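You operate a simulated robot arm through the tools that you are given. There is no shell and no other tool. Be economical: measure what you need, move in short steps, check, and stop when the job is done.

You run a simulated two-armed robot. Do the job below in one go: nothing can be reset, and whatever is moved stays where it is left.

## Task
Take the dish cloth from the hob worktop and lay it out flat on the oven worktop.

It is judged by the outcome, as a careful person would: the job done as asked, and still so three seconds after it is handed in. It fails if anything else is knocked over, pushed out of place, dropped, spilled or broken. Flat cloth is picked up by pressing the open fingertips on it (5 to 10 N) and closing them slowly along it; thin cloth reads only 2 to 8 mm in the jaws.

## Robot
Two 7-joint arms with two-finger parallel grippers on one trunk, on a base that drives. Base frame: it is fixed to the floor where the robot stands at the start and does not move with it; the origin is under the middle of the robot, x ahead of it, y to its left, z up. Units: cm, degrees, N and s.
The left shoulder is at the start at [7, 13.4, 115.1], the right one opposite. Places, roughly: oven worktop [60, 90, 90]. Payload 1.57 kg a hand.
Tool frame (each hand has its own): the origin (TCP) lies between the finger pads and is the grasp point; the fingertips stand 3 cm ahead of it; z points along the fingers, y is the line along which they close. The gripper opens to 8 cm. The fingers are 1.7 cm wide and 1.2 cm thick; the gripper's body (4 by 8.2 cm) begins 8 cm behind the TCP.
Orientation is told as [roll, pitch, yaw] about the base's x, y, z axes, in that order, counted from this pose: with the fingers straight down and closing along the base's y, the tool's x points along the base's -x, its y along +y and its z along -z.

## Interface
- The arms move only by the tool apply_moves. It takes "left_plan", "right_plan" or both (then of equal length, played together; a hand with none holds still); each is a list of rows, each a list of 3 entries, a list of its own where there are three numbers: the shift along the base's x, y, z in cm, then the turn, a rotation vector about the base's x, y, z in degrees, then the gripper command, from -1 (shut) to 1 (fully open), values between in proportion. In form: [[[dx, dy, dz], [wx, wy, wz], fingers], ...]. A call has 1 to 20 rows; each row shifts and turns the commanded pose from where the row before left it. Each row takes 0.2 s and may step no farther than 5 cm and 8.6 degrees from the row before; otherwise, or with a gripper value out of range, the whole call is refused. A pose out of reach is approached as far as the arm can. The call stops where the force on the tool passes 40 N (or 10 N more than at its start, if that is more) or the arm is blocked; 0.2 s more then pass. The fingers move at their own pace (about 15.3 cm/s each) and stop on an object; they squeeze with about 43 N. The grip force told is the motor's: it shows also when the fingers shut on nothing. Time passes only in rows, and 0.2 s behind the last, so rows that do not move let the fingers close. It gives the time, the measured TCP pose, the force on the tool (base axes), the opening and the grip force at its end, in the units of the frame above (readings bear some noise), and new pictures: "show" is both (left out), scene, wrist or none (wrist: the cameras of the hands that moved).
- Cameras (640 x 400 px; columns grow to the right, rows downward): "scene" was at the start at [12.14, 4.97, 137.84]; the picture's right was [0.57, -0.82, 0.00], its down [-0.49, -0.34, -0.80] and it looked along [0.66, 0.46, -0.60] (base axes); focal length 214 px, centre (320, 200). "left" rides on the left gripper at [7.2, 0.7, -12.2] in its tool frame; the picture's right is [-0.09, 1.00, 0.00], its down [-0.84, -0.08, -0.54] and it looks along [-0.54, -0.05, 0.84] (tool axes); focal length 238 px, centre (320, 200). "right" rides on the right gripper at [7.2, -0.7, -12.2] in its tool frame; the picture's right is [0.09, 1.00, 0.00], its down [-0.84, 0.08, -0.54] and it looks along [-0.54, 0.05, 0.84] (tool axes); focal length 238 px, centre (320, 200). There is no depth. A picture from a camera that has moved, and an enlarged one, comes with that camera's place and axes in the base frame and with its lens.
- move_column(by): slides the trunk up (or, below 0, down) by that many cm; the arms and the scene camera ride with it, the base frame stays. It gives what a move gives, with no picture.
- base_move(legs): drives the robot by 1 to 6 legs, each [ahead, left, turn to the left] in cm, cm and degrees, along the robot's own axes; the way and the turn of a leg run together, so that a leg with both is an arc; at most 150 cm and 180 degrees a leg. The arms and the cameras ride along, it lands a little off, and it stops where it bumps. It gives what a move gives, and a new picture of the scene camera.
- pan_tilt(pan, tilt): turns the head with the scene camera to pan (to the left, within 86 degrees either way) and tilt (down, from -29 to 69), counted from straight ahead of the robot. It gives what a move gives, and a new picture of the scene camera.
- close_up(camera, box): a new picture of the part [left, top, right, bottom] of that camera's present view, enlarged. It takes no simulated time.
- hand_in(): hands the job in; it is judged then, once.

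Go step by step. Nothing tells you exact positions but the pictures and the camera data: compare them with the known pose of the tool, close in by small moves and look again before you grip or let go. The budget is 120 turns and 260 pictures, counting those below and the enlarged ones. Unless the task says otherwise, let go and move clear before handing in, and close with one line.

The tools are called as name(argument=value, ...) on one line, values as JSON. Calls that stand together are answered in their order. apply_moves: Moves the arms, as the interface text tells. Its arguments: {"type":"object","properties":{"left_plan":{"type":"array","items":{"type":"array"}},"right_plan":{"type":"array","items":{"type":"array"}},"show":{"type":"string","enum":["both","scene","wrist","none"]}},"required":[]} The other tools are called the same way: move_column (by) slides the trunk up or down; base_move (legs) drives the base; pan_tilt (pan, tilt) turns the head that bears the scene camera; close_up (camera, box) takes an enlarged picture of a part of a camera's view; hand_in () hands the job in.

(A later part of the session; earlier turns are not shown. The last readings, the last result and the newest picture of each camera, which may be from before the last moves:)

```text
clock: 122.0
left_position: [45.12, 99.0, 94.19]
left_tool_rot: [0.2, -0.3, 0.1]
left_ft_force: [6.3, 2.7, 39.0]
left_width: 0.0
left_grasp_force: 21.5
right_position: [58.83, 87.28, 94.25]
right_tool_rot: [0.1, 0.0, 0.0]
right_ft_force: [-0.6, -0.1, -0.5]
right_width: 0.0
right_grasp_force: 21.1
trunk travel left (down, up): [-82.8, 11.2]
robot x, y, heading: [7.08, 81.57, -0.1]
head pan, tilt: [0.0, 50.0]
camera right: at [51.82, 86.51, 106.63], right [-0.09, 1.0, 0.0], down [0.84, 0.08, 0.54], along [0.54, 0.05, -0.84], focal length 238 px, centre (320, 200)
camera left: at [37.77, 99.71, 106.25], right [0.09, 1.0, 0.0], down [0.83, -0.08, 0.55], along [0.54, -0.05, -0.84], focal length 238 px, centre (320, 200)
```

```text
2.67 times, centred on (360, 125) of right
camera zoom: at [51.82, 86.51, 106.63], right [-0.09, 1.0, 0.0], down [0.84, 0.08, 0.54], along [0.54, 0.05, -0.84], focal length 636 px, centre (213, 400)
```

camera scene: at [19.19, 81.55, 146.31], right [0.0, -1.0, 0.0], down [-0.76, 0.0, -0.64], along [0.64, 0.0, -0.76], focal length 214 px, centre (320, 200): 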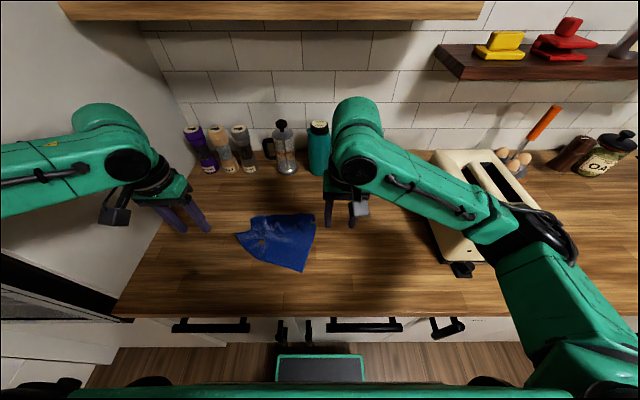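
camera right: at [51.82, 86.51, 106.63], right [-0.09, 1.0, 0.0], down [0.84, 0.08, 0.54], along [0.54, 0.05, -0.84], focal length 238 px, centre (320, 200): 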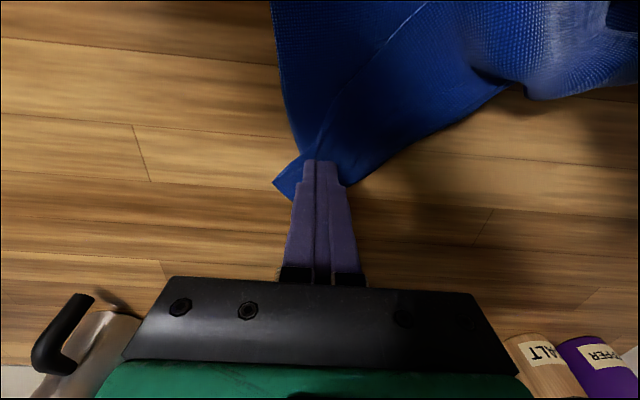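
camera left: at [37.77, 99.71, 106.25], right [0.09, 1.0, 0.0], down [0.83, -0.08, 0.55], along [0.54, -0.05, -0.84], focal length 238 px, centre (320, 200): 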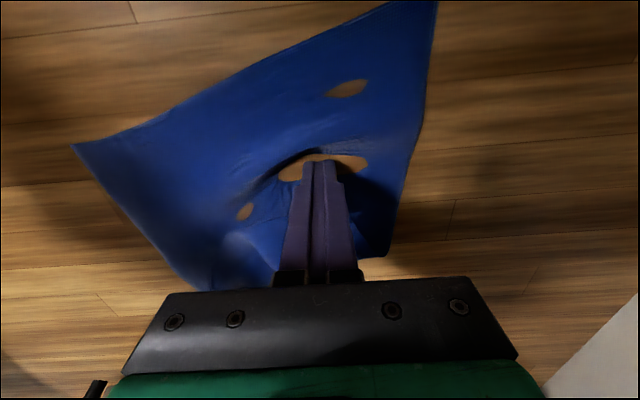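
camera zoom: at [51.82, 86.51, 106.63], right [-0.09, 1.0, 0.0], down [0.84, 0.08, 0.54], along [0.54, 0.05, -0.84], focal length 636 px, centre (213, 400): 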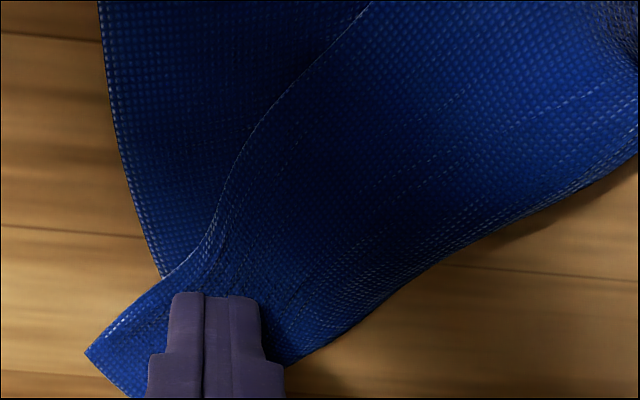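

It's working: the flap's right corner is peeling over the fold. I'll continue forward.

apply_moves(right_plan=[[[0.8, -0.1, -0.08], [0, 0, 0], -1], [[0.8, -0.2, 0], [0, 0, 0], -1], [[0.8, -0.2, 0], [0, 0, 0], -1], [[0.8, -0.2, 0], [0, 0, 0], -1], [[0.8, -0.2, 0], [0, 0, 0], -1], [[0.5, -0.1, 0], [0, 0, 0], -1]], left_plan=[[[0, 0, 0.05], [0, 0, 0], -1], [[0, 0, 0], [0, 0, 0], -1], [[0, 0, 0], [0, 0, 0], -1], [[0, 0, 0], [0, 0, 0], -1], [[0, 0, 0], [0, 0, 0], -1], [[0, 0, 0], [0, 0, 0], -1]], show="none")

close_up(camera="right", box=[200, 0, 520, 200])

```text
clock: 123.4
left_position: [44.5, 98.93, 94.1]
left_tool_rot: [0.0, -0.1, 0.1]
left_ft_force: [-0.2, -2.8, 7.8]
left_width: 0.0
left_grasp_force: 21.7
right_position: [60.56, 87.49, 94.26]
right_tool_rot: [0.3, -0.2, 0.1]
right_ft_force: [-9.3, 2.7, 27.9]
right_width: 0.0
right_grasp_force: 21.8
right hand out of reach, approached as far as the arm can: row 3, 4, 6
trunk travel left (down, up): [-82.8, 11.2]
robot x, y, heading: [7.2, 81.86, 0.0]
head pan, tilt: [0.0, 50.0]
```

```text
2.00 times, centred on (360, 100) of right
camera zoom: at [53.3, 86.6, 106.45], right [-0.09, 1.0, 0.0], down [0.83, 0.08, 0.55], along [0.54, 0.05, -0.84], focal length 477 px, centre (240, 400)
```

zoom: 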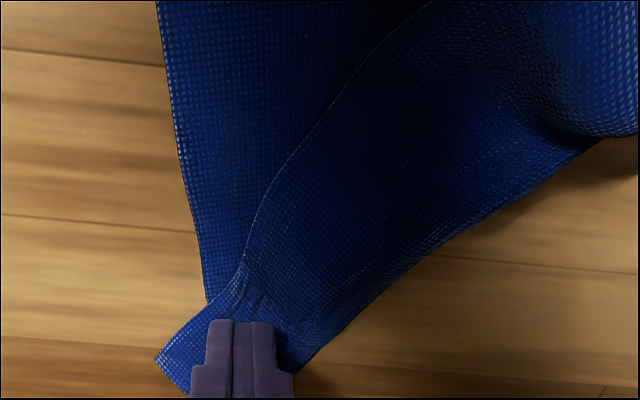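

The right corner is partly unfolded and the right arm is at its reach limit. I'll lift off, look, then pull the cloth back toward me before repeating.

apply_moves(right_plan=[[[0, 0, 2], [0, 0, 0], -1], [[-2, -3, 3], [0, 0, 0], -1], [[-3, -3, 2], [0, 0, 0], -1], [[-4, -2, 0], [0, 0, 0], -1]], left_plan=[[[0, 0, 2], [0, 0, 0], -1], [[0, 3, 3], [0, 0, 0], -1], [[0, 4, 2], [0, 0, 0], -1], [[0, 4, 0], [0, 0, 0], -1]], show="wrist")

close_up(camera="scene", box=[180, 160, 372, 280])

```text
clock: 124.4
left_position: [45.3, 110.15, 100.65]
left_tool_rot: [0.1, 0.1, 0.0]
left_ft_force: [0.0, 0.6, 0.4]
left_width: 0.0
left_grasp_force: 21.4
right_position: [52.17, 79.29, 100.89]
right_tool_rot: [-0.1, 0.2, -0.1]
right_ft_force: [-0.8, 0.9, 0.8]
right_width: 0.0
right_grasp_force: 21.6
trunk travel left (down, up): [-82.8, 11.2]
robot x, y, heading: [6.84, 81.6, -0.3]
head pan, tilt: [0.0, 50.0]
camera right: at [45.1, 78.52, 113.11], right [-0.09, 1.0, 0.0], down [0.84, 0.08, 0.54], along [0.54, 0.05, -0.84], focal length 238 px, centre (320, 200)
camera left: at [38.07, 110.85, 112.84], right [0.09, 1.0, 0.0], down [0.84, -0.08, 0.54], along [0.54, -0.05, -0.84], focal length 238 px, centre (320, 200)
```

right: 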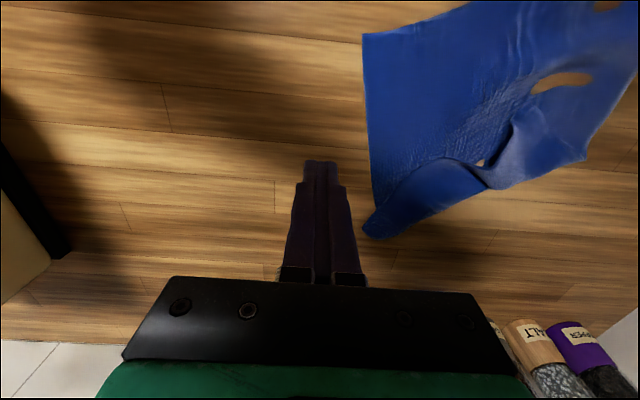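
left: 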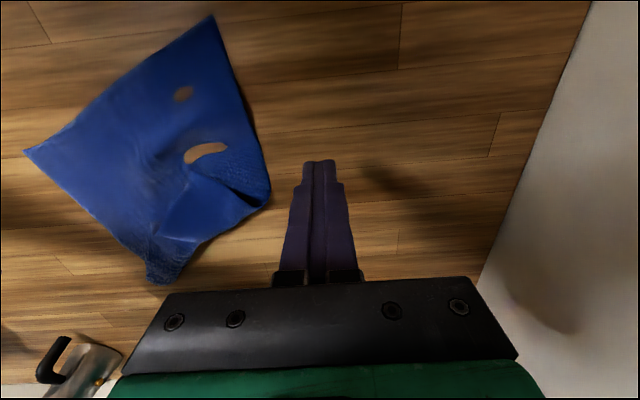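

```text
3.33 times, centred on (276, 220) of scene
camera zoom: at [19.55, 81.5, 146.27], right [0.0, -1.0, 0.0], down [-0.77, 0.0, -0.64], along [0.64, 0.0, -0.77], focal length 715 px, centre (467, 133)
```

zoom: 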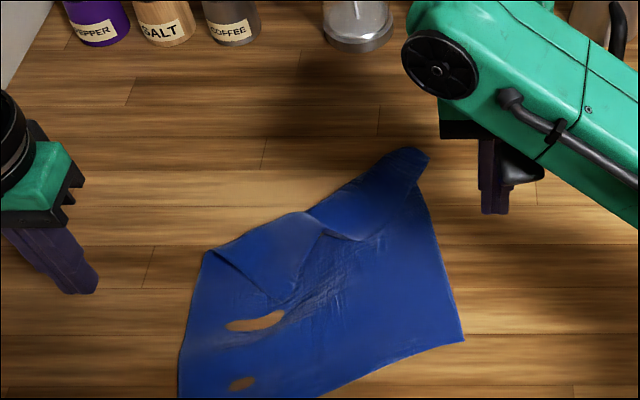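

close_up(camera="left", box=[100, 100, 340, 300])

close_up(camera="right", box=[340, 60, 640, 260])

```text
2.00 times, centred on (220, 200) of left
camera zoom: at [38.07, 110.85, 112.84], right [0.09, 1.0, 0.0], down [0.84, -0.08, 0.54], along [0.54, -0.05, -0.84], focal length 477 px, centre (520, 200)
```

zoom: 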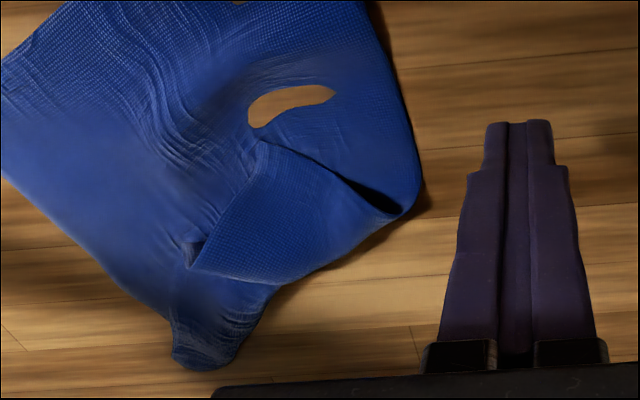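

```text
2.00 times, centred on (490, 160) of right
camera zoom: at [45.1, 78.52, 113.11], right [-0.09, 1.0, 0.0], down [0.84, 0.08, 0.54], along [0.54, 0.05, -0.84], focal length 477 px, centre (-20, 280)
```

zoom: 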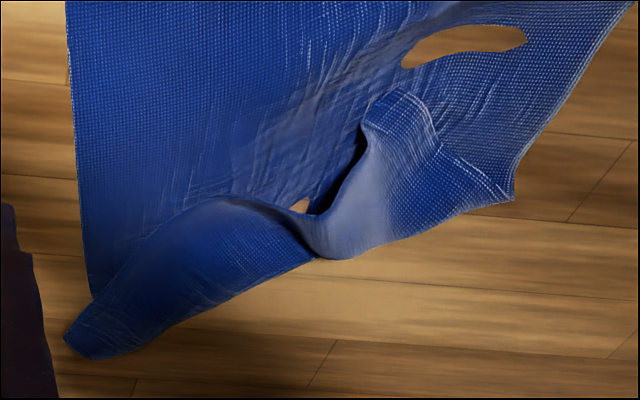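

The left part of the flap is a raised triangle with its corner near (47.4, 97). I'll pin the body with the right hand at (45, 86) and drag that corner outward over the fold with the left.

apply_moves(left_plan=[[[1.2, -4.2, 0], [0, 0, 0], -1], [[1.2, -4.2, 0], [0, 0, 0], -1], [[1, -3.8, -1], [0, 0, 0], -1], [[0, 0, -3], [0, 0, 0], -1], [[0, 0, -1.5], [0, 0, 0], -1]], right_plan=[[[-3.5, 3, 0], [0, 0, 0], -1], [[-3.7, 3, 0], [0, 0, 0], -1], [[0, 0, -3], [0, 0, 0], -1], [[0, 0, -2.5], [0, 0, 0], -1], [[0, 0, -1], [0, 0, 0], -1]], show="wrist")

close_up(camera="left", box=[160, 60, 480, 260])

```text
clock: 125.6
left_position: [48.86, 97.88, 95.45]
left_tool_rot: [0.0, 0.0, 0.1]
left_ft_force: [0.3, 0.5, 1.0]
left_width: 0.0
left_grasp_force: 20.7
right_position: [45.03, 85.41, 94.19]
right_tool_rot: [0.0, 0.1, -0.1]
right_ft_force: [-0.4, -0.2, -0.1]
right_width: 0.0
right_grasp_force: 21.5
trunk travel left (down, up): [-82.8, 11.2]
robot x, y, heading: [6.95, 81.71, -0.2]
head pan, tilt: [0.0, 50.0]
camera right: at [37.96, 84.77, 106.51], right [-0.09, 1.0, 0.0], down [0.84, 0.08, 0.54], along [0.54, 0.05, -0.84], focal length 238 px, centre (320, 200)
camera left: at [41.59, 98.59, 107.54], right [0.09, 1.0, 0.0], down [0.84, -0.08, 0.54], along [0.54, -0.05, -0.84], focal length 238 px, centre (320, 200)
```

right: 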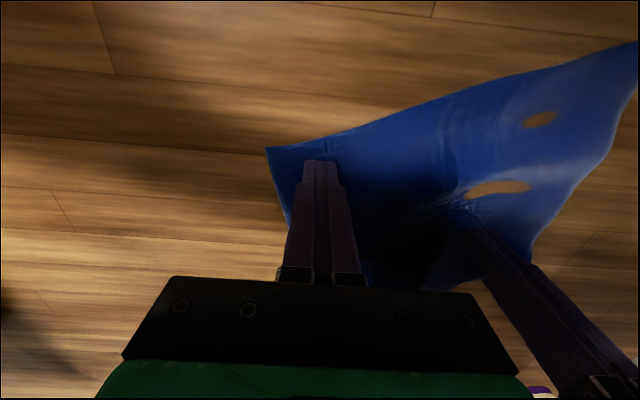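
left: 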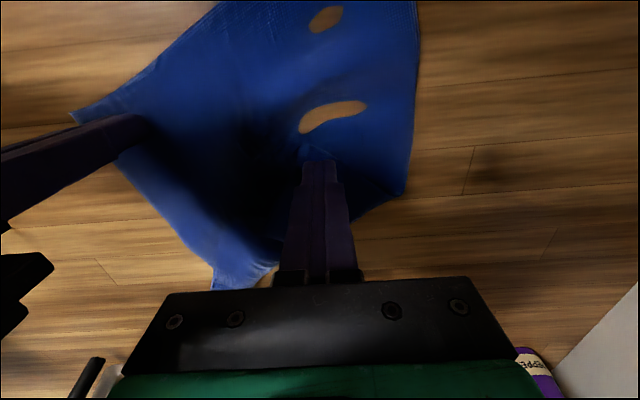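

```text
2.00 times, centred on (320, 160) of left
camera zoom: at [41.59, 98.59, 107.54], right [0.09, 1.0, 0.0], down [0.84, -0.08, 0.54], along [0.54, -0.05, -0.84], focal length 477 px, centre (320, 280)
```

zoom: 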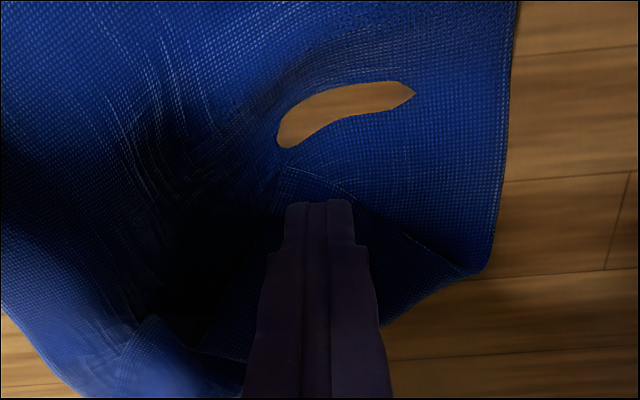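

apply_moves(left_plan=[[[0, 0, -0.8], [0, 0, 0], -1], [[0, 0, -0.4], [0, 0, 0], -1], [[0, 0, -0.08], [0, 0, 0], -1], [[0.8, 0.2, 0], [0, 0, 0], -1], [[0.8, 0.2, 0], [0, 0, 0], -1], [[0.8, 0.2, 0], [0, 0, 0], -1], [[0.8, 0.2, 0], [0, 0, 0], -1], [[0.8, 0.2, 0], [0, 0, 0], -1], [[0.8, 0.2, 0], [0, 0, 0], -1], [[0.8, 0.2, 0], [0, 0, 0], -1]], right_plan=[[[0, 0, -0.2], [0, 0, 0], -1], [[0, 0, 0], [0, 0, 0], -1], [[0, 0, 0], [0, 0, 0], -1], [[0, 0, 0], [0, 0, 0], -1], [[0, 0, 0], [0, 0, 0], -1], [[0, 0, 0], [0, 0, 0], -1], [[0, 0, 0], [0, 0, 0], -1], [[0, 0, 0], [0, 0, 0], -1], [[0, 0, 0], [0, 0, 0], -1], [[0, 0, 0], [0, 0, 0], -1]], show="none")

close_up(camera="left", box=[100, 30, 480, 267])

```text
clock: 127.8
left_position: [54.29, 99.2, 94.31]
left_tool_rot: [0.0, -0.1, 0.1]
left_ft_force: [-0.7, -0.5, 0.6]
left_width: 0.02
left_grasp_force: 21.7
right_position: [44.9, 85.38, 94.19]
right_tool_rot: [0.1, -0.1, 0.0]
right_ft_force: [5.8, 0.6, 20.4]
right_width: 0.02
right_grasp_force: 21.9
trunk travel left (down, up): [-82.8, 11.2]
robot x, y, heading: [6.8, 81.64, -0.3]
head pan, tilt: [0.0, 50.0]
```

```text
1.68 times, centred on (290, 148) of left
camera zoom: at [47.09, 99.94, 106.46], right [0.09, 1.0, 0.0], down [0.84, -0.08, 0.54], along [0.54, -0.05, -0.84], focal length 401 px, centre (370, 287)
```

zoom: 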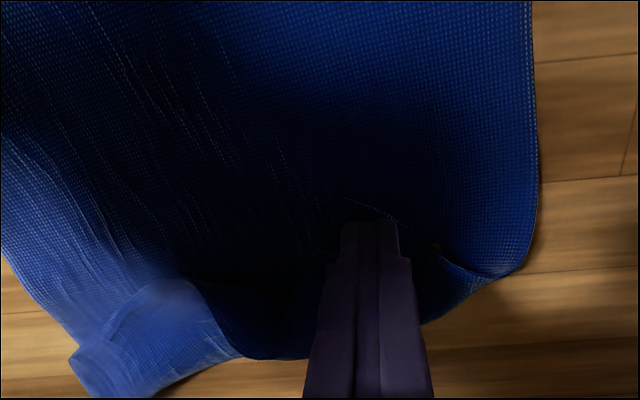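

apply_moves(left_plan=[[[0.8, 0.2, -0.06], [0, 0, 0], -1], [[0.8, 0.2, 0], [0, 0, 0], -1], [[0.8, 0.2, 0], [0, 0, 0], -1], [[0.8, 0.2, 0], [0, 0, 0], -1], [[0.8, 0.2, 0], [0, 0, 0], -1], [[0.8, 0.2, 0], [0, 0, 0], -1], [[0.8, 0.2, 0], [0, 0, 0], -1]], right_plan=[[[0, 0, -0.05], [0, 0, 0], -1], [[0, 0, 0], [0, 0, 0], -1], [[0, 0, 0], [0, 0, 0], -1], [[0, 0, 0], [0, 0, 0], -1], [[0, 0, 0], [0, 0, 0], -1], [[0, 0, 0], [0, 0, 0], -1], [[0, 0, 0], [0, 0, 0], -1]], show="none")

close_up(camera="left", box=[100, 30, 480, 267])

```text
clock: 129.4
left_position: [57.47, 102.03, 96.05]
left_tool_rot: [0.0, -0.1, 0.1]
left_ft_force: [0.3, 0.0, 0.9]
left_width: 0.0
left_grasp_force: 21.3
left hand out of reach, approached as far as the arm can: row 2, 3, 4, 5, 6, 7
right_position: [45.02, 85.41, 94.2]
right_tool_rot: [0.0, -0.1, 0.0]
right_ft_force: [7.4, 0.7, 29.7]
right_width: 0.0
right_grasp_force: 21.3
trunk travel left (down, up): [-82.8, 11.2]
robot x, y, heading: [6.75, 81.63, -0.3]
head pan, tilt: [0.0, 50.0]
```

```text
1.68 times, centred on (290, 148) of left
camera zoom: at [50.2, 102.77, 108.13], right [0.09, 1.0, 0.0], down [0.84, -0.08, 0.54], along [0.54, -0.05, -0.84], focal length 401 px, centre (370, 287)
```

zoom: 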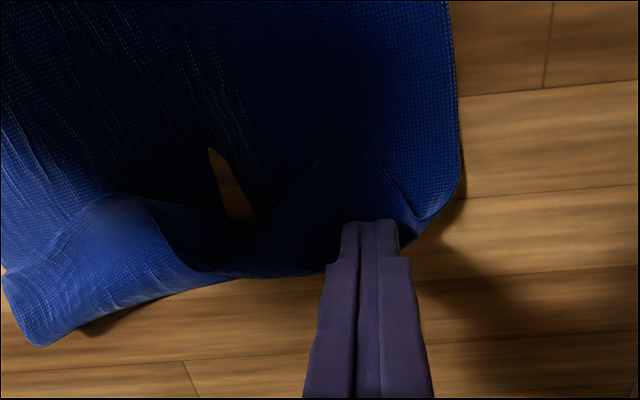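

The left arm's low reach is limited by the raised trunk. I'll lift both hands, lower the trunk by 10, and continue.

apply_moves(left_plan=[[[0, 0, 3], [0, 0, 0], -1], [[-2, 0, 4], [0, 0, 0], -1], [[-2, 0, 4], [0, 0, 0], -1], [[-1, 0, 3], [0, 0, 0], -1]], right_plan=[[[0, 0, 3], [0, 0, 0], -1], [[0, -1, 4], [0, 0, 0], -1], [[0, -2, 4], [0, 0, 0], -1], [[0, -2, 4], [0, 0, 0], -1]], show="none")

move_column(by=-10.3)

close_up(camera="scene", box=[140, 150, 380, 300])

close_up(camera="left", box=[0, 30, 400, 280])

```text
clock: 130.4
left_position: [52.51, 101.73, 110.01]
left_tool_rot: [0.2, -0.1, 0.1]
left_ft_force: [0.4, 0.5, 0.9]
left_width: 0.0
left_grasp_force: 21.8
right_position: [44.95, 80.16, 109.17]
right_tool_rot: [0.0, 0.1, -0.2]
right_ft_force: [-0.2, 0.3, 0.1]
right_width: 0.0
right_grasp_force: 20.9
trunk travel left (down, up): [-82.8, 11.2]
robot x, y, heading: [6.8, 81.68, 0.1]
head pan, tilt: [0.0, 50.0]
```

```text
clock: 131.8
left_position: [52.74, 101.96, 99.61]
left_tool_rot: [0.0, 0.0, 0.1]
left_ft_force: [0.0, 0.4, 0.2]
left_width: 0.0
left_grasp_force: 20.9
right_position: [45.07, 80.15, 98.78]
right_tool_rot: [0.0, 0.2, 0.0]
right_ft_force: [0.4, -0.1, -0.4]
right_width: 0.0
right_grasp_force: 21.5
trunk travel left (down, up): [-72.5, 21.5]
robot x, y, heading: [6.98, 81.48, 0.0]
head pan, tilt: [0.0, 50.0]
```

```text
2.67 times, centred on (260, 225) of scene
camera zoom: at [19.54, 81.58, 135.98], right [0.0, -1.0, 0.0], down [-0.77, 0.0, -0.64], along [0.64, 0.0, -0.77], focal length 572 px, centre (480, 133)
```

zoom: 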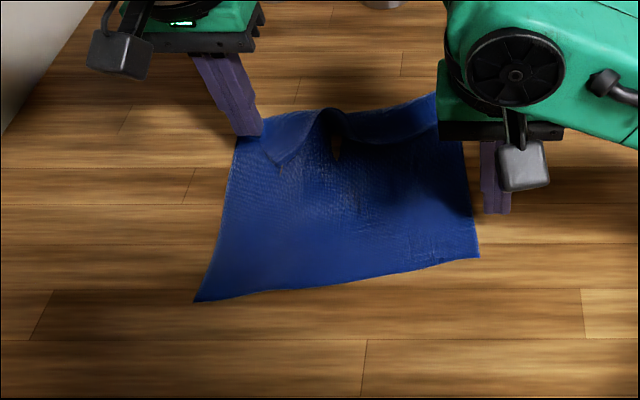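

```text
1.60 times, centred on (200, 155) of left
camera zoom: at [45.47, 102.68, 111.81], right [0.09, 1.0, 0.0], down [0.84, -0.08, 0.54], along [0.54, -0.05, -0.84], focal length 381 px, centre (512, 272)
```

zoom: 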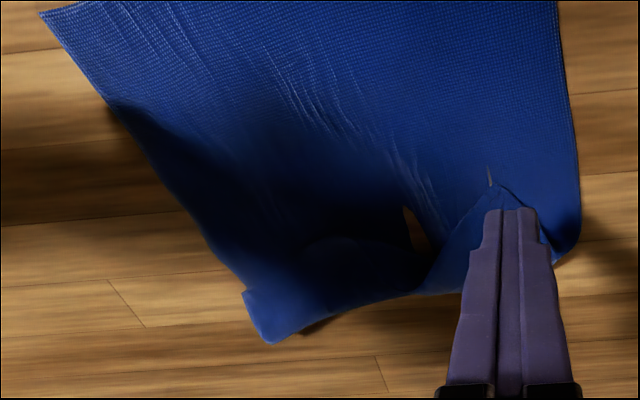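

The cloth is nearly flat. I'll press the remaining left flap corner at about (54, 101.5) and drag it out with the restored reach, again pinning with the right hand.

apply_moves(left_plan=[[[1.3, -0.5, -2], [0, 0, 0], -1], [[0, 0, -2], [0, 0, 0], -1], [[0, 0, -1], [0, 0, 0], -1], [[0, 0, -0.4], [0, 0, 0], -1], [[0.8, 0.1, 0], [0, 0, 0], -1], [[0.8, 0.1, 0], [0, 0, 0], -1], [[0.8, 0.1, 0], [0, 0, 0], -1], [[0.8, 0.1, 0], [0, 0, 0], -1], [[0.8, 0.1, 0], [0, 0, 0], -1], [[0.8, 0.1, 0], [0, 0, 0], -1]], right_plan=[[[1, 4.5, 0], [0, 0, 0], -1], [[0.5, 2, -2.5], [0, 0, 0], -1], [[0, 0, -2], [0, 0, 0], -1], [[0, 0, -0.3], [0, 0, 0], -1], [[0, 0, 0], [0, 0, 0], -1], [[0, 0, 0], [0, 0, 0], -1], [[0, 0, 0], [0, 0, 0], -1], [[0, 0, 0], [0, 0, 0], -1], [[0, 0, 0], [0, 0, 0], -1], [[0, 0, 0], [0, 0, 0], -1]], show="none")

close_up(camera="left", box=[100, 30, 480, 267])

```text
clock: 133.9
left_position: [58.27, 102.02, 94.33]
left_tool_rot: [0.1, 0.0, 0.1]
left_ft_force: [0.2, -0.3, 0.9]
left_width: 0.0
left_grasp_force: 21.6
right_position: [46.62, 86.67, 94.14]
right_tool_rot: [0.4, -0.3, 0.0]
right_ft_force: [-0.7, -0.8, 11.5]
right_width: 0.0
right_grasp_force: 21.6
trunk travel left (down, up): [-72.5, 21.5]
robot x, y, heading: [6.8, 81.69, -0.3]
head pan, tilt: [0.0, 50.0]
stopped in row 10 (right hand): the force on the tool passed its limit (the readings are from after the stop); the commanded pose is now the measured one
```

```text
1.68 times, centred on (290, 148) of left
camera zoom: at [51.01, 102.63, 106.47], right [0.09, 1.0, 0.0], down [0.84, -0.08, 0.54], along [0.54, -0.05, -0.84], focal length 401 px, centre (370, 287)
```

zoom: 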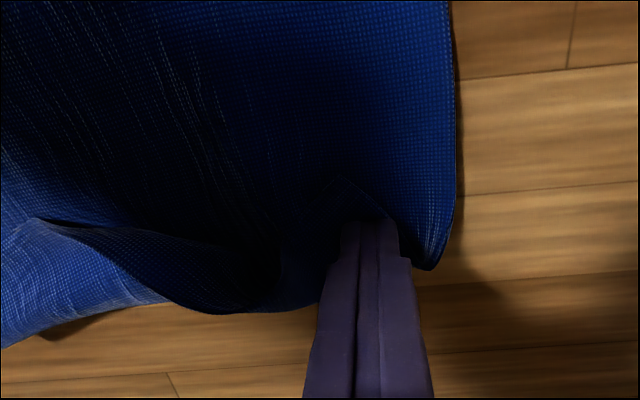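

apply_moves(left_plan=[[[0.8, 0.1, -0.06], [0, 0, 0], -1], [[0.8, 0.1, 0], [0, 0, 0], -1], [[0.8, 0.1, 0], [0, 0, 0], -1], [[0.8, 0.1, 0], [0, 0, 0], -1], [[0.8, 0.1, 0], [0, 0, 0], -1], [[0.8, 0.1, 0], [0, 0, 0], -1], [[0.8, 0.1, 0], [0, 0, 0], -1]], show="none")

close_up(camera="left", box=[100, 30, 480, 267])

```text
clock: 135.5
left_position: [61.88, 103.46, 94.72]
left_tool_rot: [0.0, -0.1, 0.1]
left_ft_force: [0.2, -0.1, 0.2]
left_width: 0.03
left_grasp_force: 21.3
left hand out of reach, approached as far as the arm can: row 5, 6, 7
right_position: [46.52, 86.62, 94.15]
right_tool_rot: [0.1, -0.3, -0.1]
right_ft_force: [1.9, 1.0, 22.5]
right_width: 0.0
right_grasp_force: 21.1
trunk travel left (down, up): [-72.5, 21.5]
robot x, y, heading: [7.45, 81.44, -0.2]
head pan, tilt: [0.0, 50.0]
```

```text
1.68 times, centred on (290, 148) of left
camera zoom: at [54.71, 104.13, 106.95], right [0.09, 1.0, 0.0], down [0.83, -0.08, 0.55], along [0.54, -0.05, -0.84], focal length 401 px, centre (370, 287)
```

zoom: 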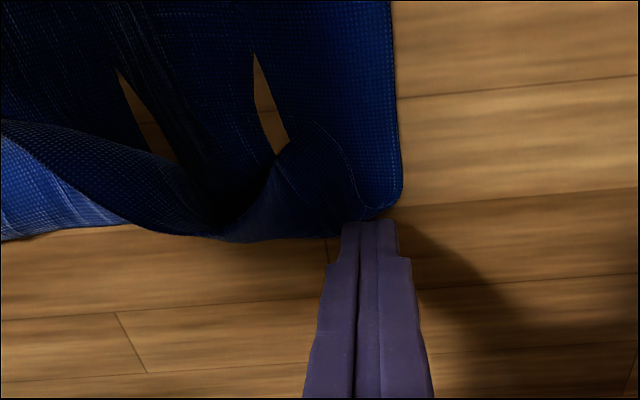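

apply_moves(left_plan=[[[0, 0, 3], [0, 0, 0], -1], [[-2, 2, 3], [0, 0, 0], -1], [[-3, 2, 2], [0, 0, 0], -1], [[-4, 0, 2], [0, 0, 0], -1]], right_plan=[[[0, 0, 3], [0, 0, 0], -1], [[0, -2, 4], [0, 0, 0], -1], [[0, -3, 2], [0, 0, 0], -1], [[0, -2, 2], [0, 0, 0], -1]], show="none")

close_up(camera="scene", box=[160, 130, 400, 280])

close_up(camera="left", box=[0, 80, 320, 280])

close_up(camera="right", box=[300, 80, 620, 280])

```text
clock: 136.5
left_position: [52.96, 107.32, 104.89]
left_tool_rot: [0.2, 0.0, 0.2]
left_ft_force: [-0.3, -0.7, 0.5]
left_width: 0.01
left_grasp_force: 21.4
right_position: [46.58, 79.7, 105.14]
right_tool_rot: [0.3, -0.3, -0.1]
right_ft_force: [0.1, 0.0, 0.1]
right_width: 0.0
right_grasp_force: 21.5
trunk travel left (down, up): [-72.5, 21.5]
robot x, y, heading: [6.87, 81.63, -0.3]
head pan, tilt: [0.0, 50.0]
```

```text
2.67 times, centred on (280, 205) of scene
camera zoom: at [19.25, 81.51, 136.0], right [0.0, -1.0, 0.0], down [-0.76, 0.0, -0.64], along [0.64, 0.0, -0.76], focal length 572 px, centre (427, 187)
```

zoom: 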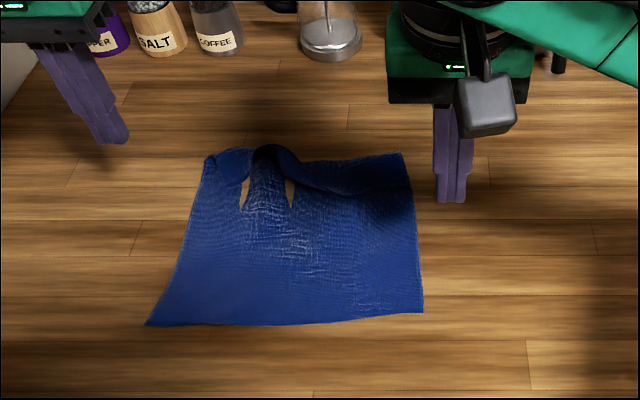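

```text
2.00 times, centred on (160, 180) of left
camera zoom: at [45.73, 107.99, 117.08], right [0.09, 1.0, 0.0], down [0.84, -0.08, 0.54], along [0.54, -0.05, -0.84], focal length 477 px, centre (640, 240)
```

zoom: 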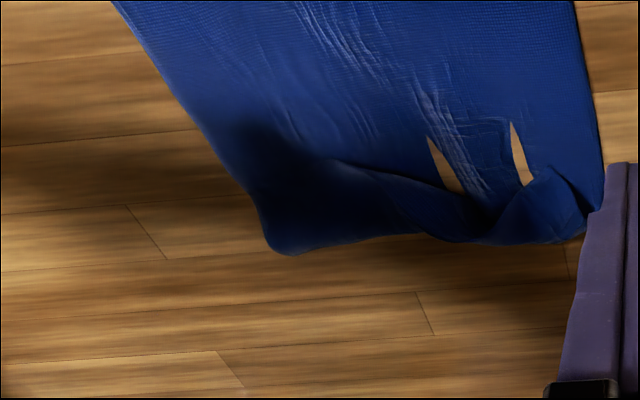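

```text
2.00 times, centred on (460, 180) of right
camera zoom: at [39.43, 78.94, 117.47], right [-0.09, 1.0, 0.0], down [0.83, 0.07, 0.55], along [0.54, 0.05, -0.84], focal length 477 px, centre (40, 240)
```

zoom: 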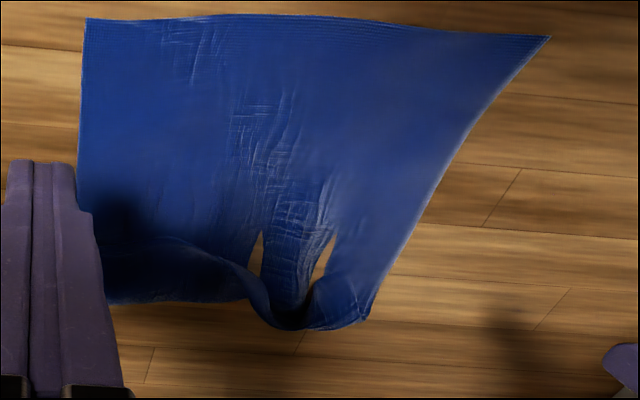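

Now the cloth is a clean rectangle except for a narrow folded lip at the far edge. I'll look closer at that lip.

apply_moves(right_plan=[[[2.5, 3, 0], [-0.3, 0.3, 0.1], -1], [[2.5, 3, 0], [0, 0, 0], -1], [[0, 3, 0], [0, 0, 0], -1]], show="wrist")

close_up(camera="right", box=[160, 80, 480, 280])

```text
clock: 137.3
left_position: [53.24, 107.47, 104.68]
left_tool_rot: [0.0, 0.1, 0.1]
left_ft_force: [0.6, -0.5, -0.3]
left_width: 0.02
left_grasp_force: 21.2
right_position: [51.72, 88.74, 104.88]
right_tool_rot: [-0.1, 0.1, 0.0]
right_ft_force: [-0.4, 0.0, -0.3]
right_width: 0.01
right_grasp_force: 21.3
trunk travel left (down, up): [-72.5, 21.5]
robot x, y, heading: [6.49, 81.67, -0.1]
head pan, tilt: [0.0, 50.0]
camera right: at [44.67, 88.09, 117.26], right [-0.09, 1.0, 0.0], down [0.84, 0.08, 0.54], along [0.54, 0.05, -0.84], focal length 238 px, centre (320, 200)
```

right: 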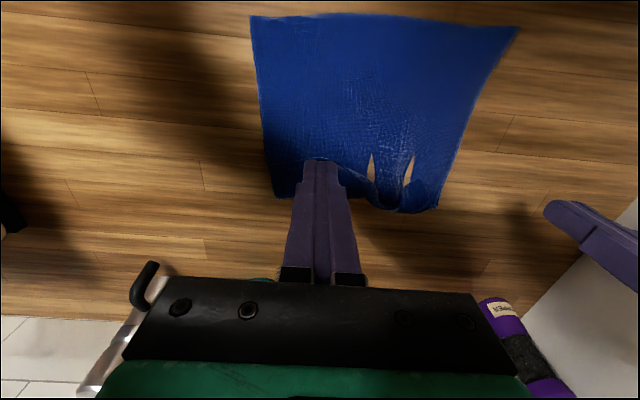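

```text
2.00 times, centred on (320, 180) of right
camera zoom: at [44.67, 88.09, 117.26], right [-0.09, 1.0, 0.0], down [0.84, 0.08, 0.54], along [0.54, 0.05, -0.84], focal length 477 px, centre (320, 240)
```

zoom: 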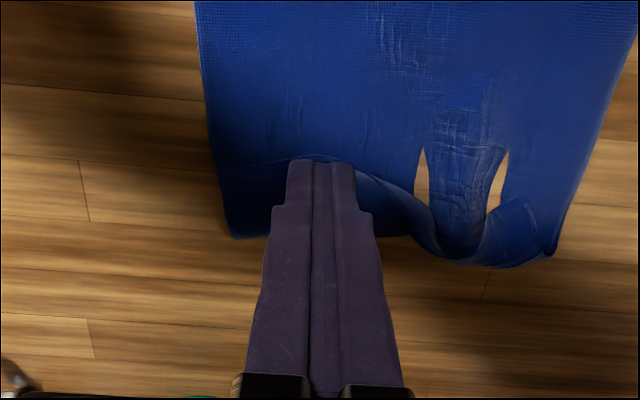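

I'll pull the cloth about 5 cm toward me by its near corners first, so the far lip is well within reach.

apply_moves(left_plan=[[[-3, -1, 0], [0, 0, 0], -1], [[-3, -1, 0], [0, 0, 0], -1], [[-2.7, -0.6, 0], [0, 0, 0], -1], [[0, 0, -4.5], [0, 0, 0], -1], [[0, 0, -4.5], [0, 0, 0], -1], [[0, 0, -1.3], [0, 0, 0], -1], [[0, 0, -0.4], [0, 0, 0], -1]], right_plan=[[[-3, -2, 0], [0, 0, 0], -1], [[-3, -2, 0], [0, 0, 0], -1], [[-0.5, -1, 0], [0, 0, 0], -1], [[0, 0, -4.5], [0, 0, 0], -1], [[0, 0, -4.5], [0, 0, 0], -1], [[0, 0, -1.3], [0, 0, 0], -1], [[0, 0, -0.5], [0, 0, 0], -1]], show="wrist")

```text
clock: 138.9
left_position: [44.41, 104.78, 94.15]
left_tool_rot: [0.1, -0.2, 0.2]
left_ft_force: [0.4, 2.2, 10.5]
left_width: 0.0
left_grasp_force: 21.3
right_position: [45.06, 83.55, 94.22]
right_tool_rot: [-0.1, 0.1, 0.0]
right_ft_force: [0.2, 0.7, -1.0]
right_width: 0.01
right_grasp_force: 21.4
trunk travel left (down, up): [-72.5, 21.5]
robot x, y, heading: [6.75, 81.43, -0.2]
head pan, tilt: [0.0, 50.0]
camera right: at [38.02, 82.91, 106.52], right [-0.09, 1.0, 0.0], down [0.84, 0.08, 0.54], along [0.54, 0.05, -0.84], focal length 238 px, centre (320, 200)
camera left: at [37.24, 105.44, 106.29], right [0.09, 1.0, 0.0], down [0.83, -0.08, 0.55], along [0.54, -0.05, -0.84], focal length 238 px, centre (320, 200)
```

right: 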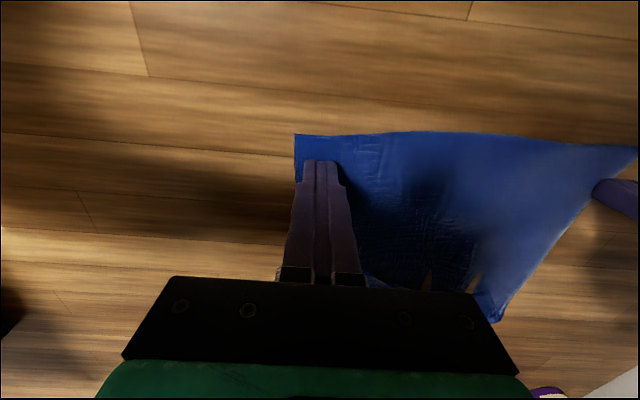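
left: 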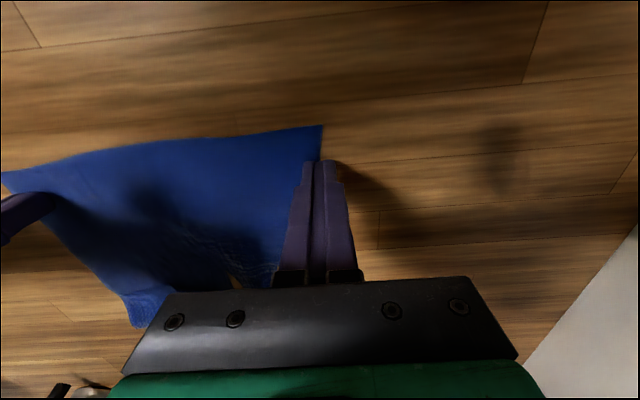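

apply_moves(left_plan=[[[0, 0, 0.6], [0, 0, 0], -1], [[-0.5, -1.5, 0], [0, 0, 0], -1], [[0, 0, -0.6], [0, 0, 0], -1], [[-0.9, 0, 0], [0, 0, 0], -1], [[-0.9, 0, 0], [0, 0, 0], -1], [[-0.9, 0, 0], [0, 0, 0], -1], [[-0.9, 0, 0], [0, 0, 0], -1], [[-0.9, 0.1, 0], [0, 0, 0], -1]], right_plan=[[[0, 0, 0], [0, 0, 0], -1], [[0, 0, -0.1], [0, 0, 0], -1], [[0, 0, -0.1], [0, 0, 0], -1], [[-0.9, 0, 0], [0, 0, 0], -1], [[-0.9, 0, 0], [0, 0, 0], -1], [[-0.9, 0, 0], [0, 0, 0], -1], [[-0.9, 0, 0], [0, 0, 0], -1], [[-0.9, -0.1, 0], [0, 0, 0], -1]], show="none")

apply_moves(left_plan=[[[0, 0, 3], [0, 0, 0], -1], [[0, 3, 3], [0, 0, 0], -1], [[3, 3, 2], [0, 0, 0], -1], [[4, 0, 0], [0, 0, 0], -1]], right_plan=[[[0, 0, 3], [0, 0, 0], -1], [[0, -3, 3], [0, 0, 0], -1], [[3, -3, 2], [0, 0, 0], -1], [[4, 0, 0], [0, 0, 0], -1]], show="none")

close_up(camera="scene", box=[160, 150, 400, 300])

close_up(camera="right", box=[280, 60, 600, 260])

```text
clock: 140.7
left_position: [40.41, 103.54, 94.21]
left_tool_rot: [0.2, 0.4, 0.1]
left_ft_force: [0.0, -0.5, 2.0]
left_width: 0.0
left_grasp_force: 21.3
left hand out of reach, approached as far as the arm can: row 7, 8
right_position: [40.56, 83.3, 94.08]
right_tool_rot: [-0.1, -0.1, -0.1]
right_ft_force: [2.6, -3.9, 15.4]
right_width: 0.02
right_grasp_force: 21.6
trunk travel left (down, up): [-72.5, 21.5]
robot x, y, heading: [6.87, 81.53, -0.4]
head pan, tilt: [0.0, 50.0]
```

```text
clock: 141.7
left_position: [48.03, 109.78, 102.04]
left_tool_rot: [0.0, 0.2, 0.1]
left_ft_force: [1.0, -0.2, -1.0]
left_width: 0.0
left_grasp_force: 20.8
right_position: [47.95, 77.51, 101.93]
right_tool_rot: [0.0, 0.4, 0.0]
right_ft_force: [-0.1, -0.6, 0.3]
right_width: 0.01
right_grasp_force: 21.4
trunk travel left (down, up): [-72.5, 21.5]
robot x, y, heading: [7.03, 81.53, 0.0]
head pan, tilt: [0.0, 50.0]
```

```text
2.67 times, centred on (280, 225) of scene
camera zoom: at [20.06, 81.61, 135.92], right [0.0, -1.0, 0.0], down [-0.77, 0.0, -0.64], along [0.64, 0.0, -0.77], focal length 572 px, centre (427, 133)
```

zoom: 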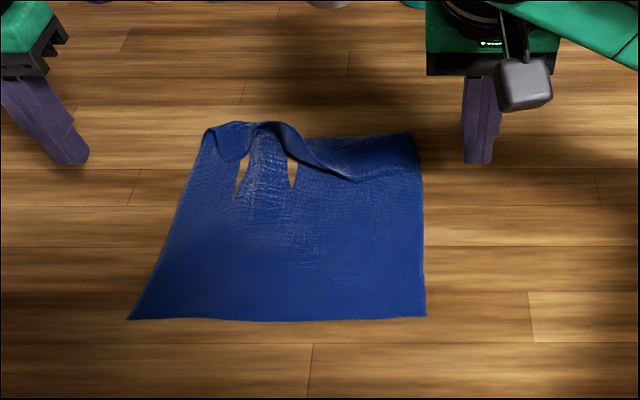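

```text
2.00 times, centred on (440, 160) of right
camera zoom: at [41.11, 76.83, 114.28], right [-0.09, 1.0, 0.0], down [0.84, 0.08, 0.54], along [0.53, 0.05, -0.84], focal length 477 px, centre (80, 280)
```

zoom: 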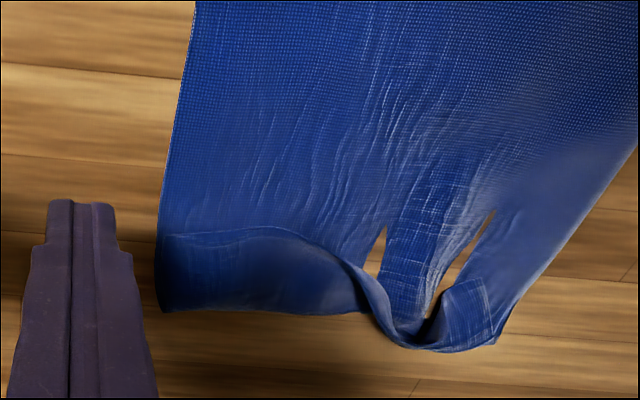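

The right part of the lip now stands up as a curved raised edge around (51–53.5, 89–93). I can pinch it directly with the gripper turned about 60°, one finger sliding under the lip. I'll rotate the right hand and line up.

apply_moves(right_plan=[[[0.5, 1, 0], [0, 0, 8.5], -0.5], [[0.5, 1.5, 0], [0, 0, 8.5], 0], [[0.5, 1.5, 0], [0, 0, 8.5], 0], [[0.5, 1.5, 0], [0, 0, 8.5], 0], [[0.5, 1.5, 0], [0, 0, 8.5], 0], [[0.5, 2, 0], [0, 0, 8.5], 0], [[0.5, 2, 0], [0, 0, 8.5], 0], [[1, 1, -2], [0, 0, 0], 0]], show="wrist")

close_up(camera="scene", box=[160, 150, 400, 300])

```text
clock: 143.5
left_position: [47.71, 109.65, 102.13]
left_tool_rot: [0.0, 0.1, 0.1]
left_ft_force: [-1.2, 0.2, 0.0]
left_width: 0.01
left_grasp_force: 20.4
right_position: [52.25, 89.92, 99.99]
right_tool_rot: [-0.1, 0.2, 59.5]
right_ft_force: [-0.4, -0.9, -0.9]
right_width: 3.99
right_grasp_force: 0.1
trunk travel left (down, up): [-72.5, 21.5]
robot x, y, heading: [6.68, 81.36, -0.4]
head pan, tilt: [0.0, 50.0]
camera right: at [49.32, 83.28, 112.23], right [-0.91, 0.42, 0.0], down [0.36, 0.76, 0.54], along [0.23, 0.49, -0.84], focal length 238 px, centre (320, 200)
```

right: 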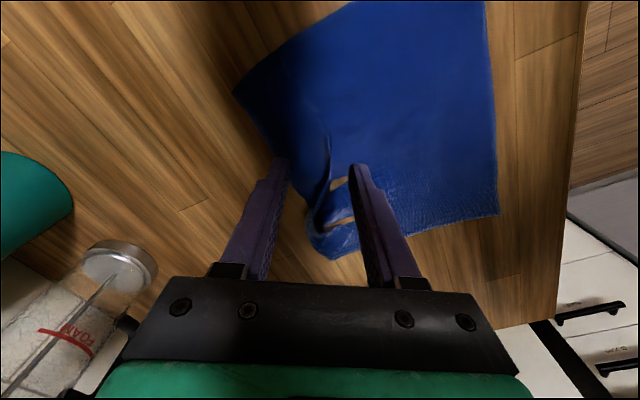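

```text
2.67 times, centred on (280, 225) of scene
camera zoom: at [19.64, 81.61, 135.97], right [0.0, -1.0, 0.0], down [-0.77, 0.0, -0.64], along [0.64, 0.0, -0.77], focal length 572 px, centre (427, 133)
```

zoom: 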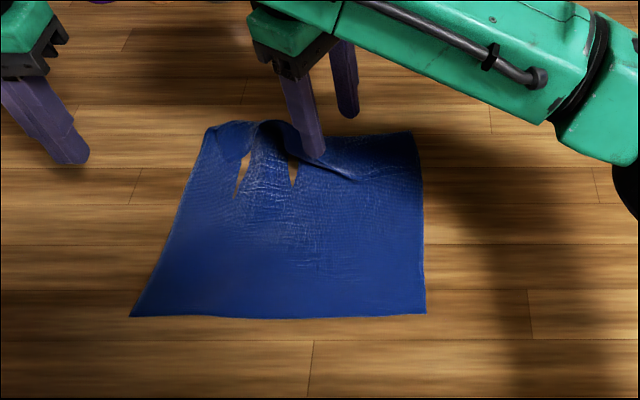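

apply_moves(right_plan=[[[0, 0, -2], [0, 0, 0], 0], [[0, 0, -2], [0, 0, 0], 0]], show="none")

close_up(camera="right", box=[200, 80, 440, 230])

```text
clock: 144.1
left_position: [47.71, 109.65, 102.18]
left_tool_rot: [0.0, 0.1, 0.2]
left_ft_force: [0.3, -0.5, 0.2]
left_width: 0.0
left_grasp_force: 21.3
right_position: [52.37, 89.63, 95.95]
right_tool_rot: [0.0, 0.2, 59.6]
right_ft_force: [-0.3, -0.2, -0.1]
right_width: 4.0
right_grasp_force: 0.0
trunk travel left (down, up): [-72.5, 21.5]
robot x, y, heading: [6.92, 81.35, -0.0]
head pan, tilt: [0.0, 50.0]
```

```text
2.67 times, centred on (320, 155) of right
camera zoom: at [49.32, 83.21, 108.29], right [-0.9, 0.43, 0.0], down [0.36, 0.76, 0.54], along [0.23, 0.49, -0.84], focal length 636 px, centre (320, 320)
```

zoom: 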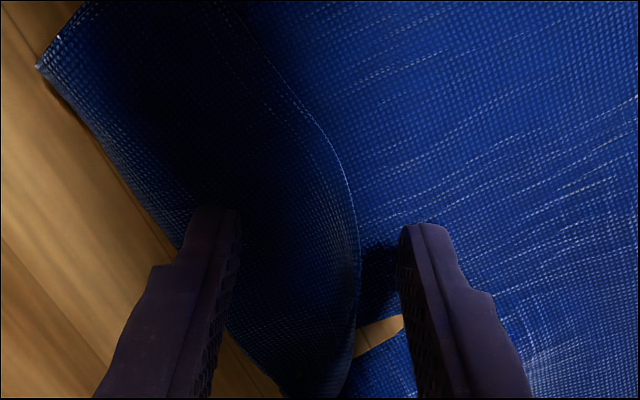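

The raised lip sits right between the fingers. I'll descend to just above the surface and close.

apply_moves(right_plan=[[[0, 0, -1], [0, 0, 0], 0], [[0, 0, -0.45], [0, 0, 0], 0], [[0, 0, 0], [0, 0, 0], -0.3], [[0, 0, 0], [0, 0, 0], -0.6], [[0, 0, 0], [0, 0, 0], -1], [[0, 0, 0], [0, 0, 0], -1], [[0, 0, 0], [0, 0, 0], -1]], show="none")

close_up(camera="right", box=[200, 80, 440, 230])

```text
clock: 145.7
left_position: [47.67, 109.81, 102.26]
left_tool_rot: [0.0, 0.0, 0.0]
left_ft_force: [0.3, -0.2, -0.2]
left_width: 0.0
left_grasp_force: 21.6
right_position: [52.24, 89.71, 94.64]
right_tool_rot: [-0.1, 0.2, 59.5]
right_ft_force: [0.1, 0.0, -0.1]
right_width: 0.21
right_grasp_force: 23.4
trunk travel left (down, up): [-72.5, 21.5]
robot x, y, heading: [6.77, 81.89, -0.3]
head pan, tilt: [0.0, 50.0]
```

```text
2.67 times, centred on (320, 155) of right
camera zoom: at [49.26, 83.16, 106.9], right [-0.9, 0.43, 0.0], down [0.36, 0.76, 0.54], along [0.23, 0.49, -0.84], focal length 636 px, centre (320, 320)
```

zoom: 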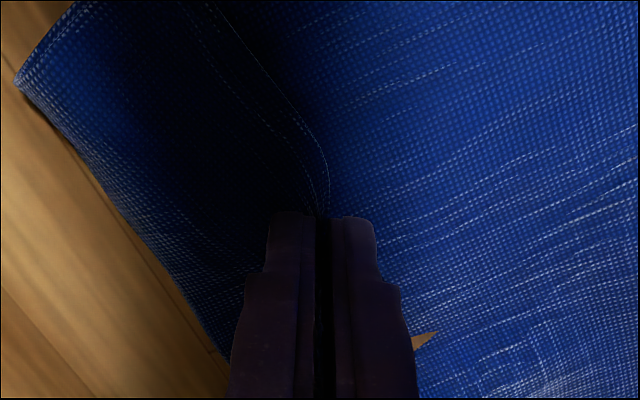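

The flap alone is gripped (2.1 mm). I'll lift it and carry it forward over the fold to lay it down at x ≈ 62.

apply_moves(right_plan=[[[0.5, 0, 1.5], [0, 0, 0], -1], [[1, 0, 1.5], [0, 0, 0], -1], [[1.3, 0, 1], [0, 0, 0], -1], [[1.5, 0, 0.3], [0, 0, 0], -1], [[1.5, 0, 0], [0, 0, 0], -1], [[1.5, 0, -0.5], [0, 0, 0], -1], [[1.3, 0, -1.3], [0, 0, 0], -1]], show="wrist")

close_up(camera="scene", box=[160, 150, 400, 300])

```text
clock: 147.3
left_position: [47.63, 109.8, 102.13]
left_tool_rot: [0.0, 0.1, 0.1]
left_ft_force: [-0.2, 0.0, 0.0]
left_width: 0.02
left_grasp_force: 21.4
right_position: [60.75, 89.64, 97.05]
right_tool_rot: [-0.1, 0.0, 59.6]
right_ft_force: [-0.3, 0.9, 0.2]
right_width: 0.17
right_grasp_force: 23.9
trunk travel left (down, up): [-72.5, 21.5]
robot x, y, heading: [7.07, 81.32, -0.2]
head pan, tilt: [0.0, 50.0]
camera right: at [57.81, 83.12, 109.35], right [-0.9, 0.43, 0.0], down [0.36, 0.76, 0.54], along [0.23, 0.49, -0.84], focal length 238 px, centre (320, 200)
```

right: 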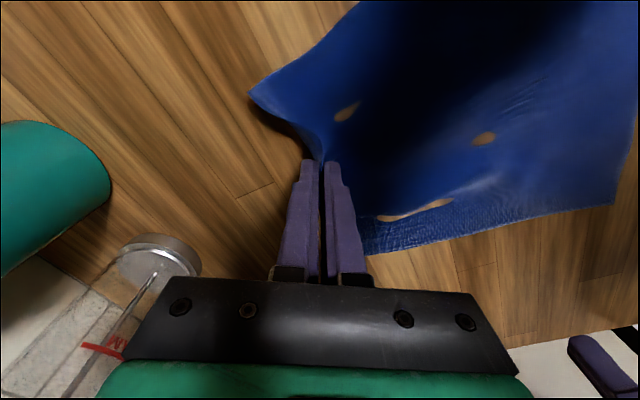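

```text
2.67 times, centred on (280, 225) of scene
camera zoom: at [19.56, 81.67, 135.97], right [0.0, -1.0, 0.0], down [-0.77, 0.0, -0.64], along [0.64, 0.0, -0.77], focal length 572 px, centre (427, 133)
```

zoom: 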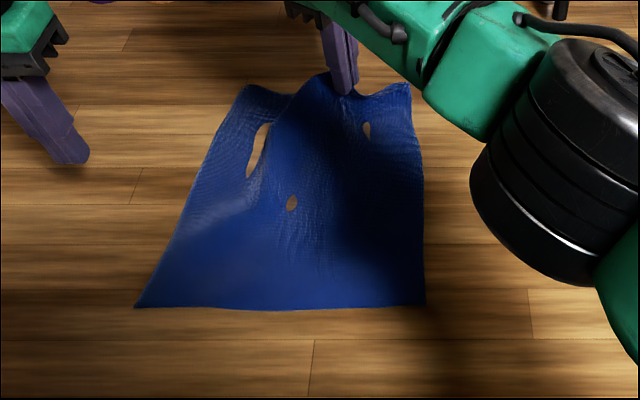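

The whole flap is unfolded. I'll lower to the surface and release slowly.

apply_moves(right_plan=[[[0.6, 0, -1], [0, 0, 0], -1], [[0.4, 0, -1], [0, 0, 0], -1], [[0, 0, -0.4], [0, 0, 0], -1], [[0, 0, 0], [0, 0, 0], -0.8], [[0, 0, 0], [0, 0, 0], -0.5], [[0, 0, 0], [0, 0, 0], -0.3], [[0, 0, 1.5], [0, 0, 0], -0.3], [[0, 0, 3], [0, 0, 0], -0.3], [[-2, 0, 4], [0, 0, 0], -0.3]], show="wrist")

close_up(camera="scene", box=[160, 130, 400, 280])

```text
clock: 149.3
left_position: [47.65, 109.53, 102.26]
left_tool_rot: [0.1, 0.0, 0.1]
left_ft_force: [-0.1, 0.1, 1.2]
left_width: 0.03
left_grasp_force: 21.5
right_position: [59.21, 89.43, 104.15]
right_tool_rot: [-0.1, 0.1, 59.4]
right_ft_force: [-0.1, -0.3, 1.1]
right_width: 2.81
right_grasp_force: 0.1
right hand out of reach, approached as far as the arm can: row 1, 2
trunk travel left (down, up): [-72.5, 21.5]
robot x, y, heading: [7.02, 81.61, -0.3]
head pan, tilt: [0.0, 50.0]
camera right: at [56.27, 82.83, 116.46], right [-0.9, 0.43, 0.0], down [0.36, 0.76, 0.54], along [0.23, 0.49, -0.84], focal length 238 px, centre (320, 200)
```

right: 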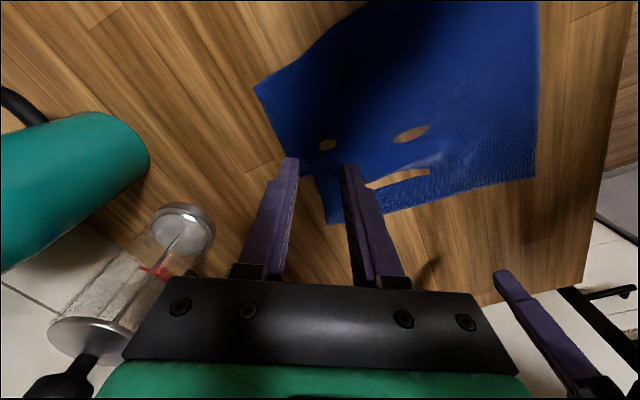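

```text
2.67 times, centred on (280, 205) of scene
camera zoom: at [19.51, 81.43, 135.98], right [0.0, -1.0, 0.0], down [-0.77, 0.0, -0.64], along [0.64, 0.0, -0.77], focal length 572 px, centre (427, 187)
```

zoom: 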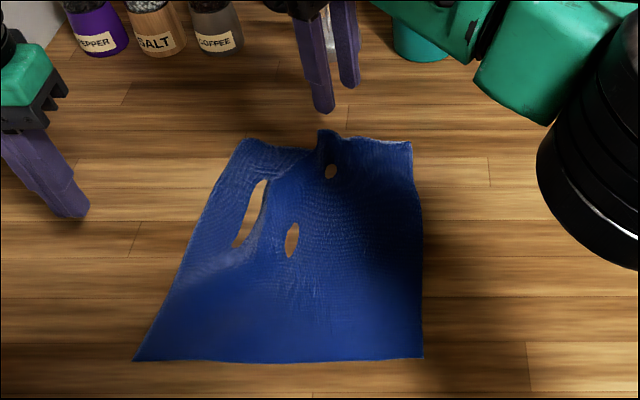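

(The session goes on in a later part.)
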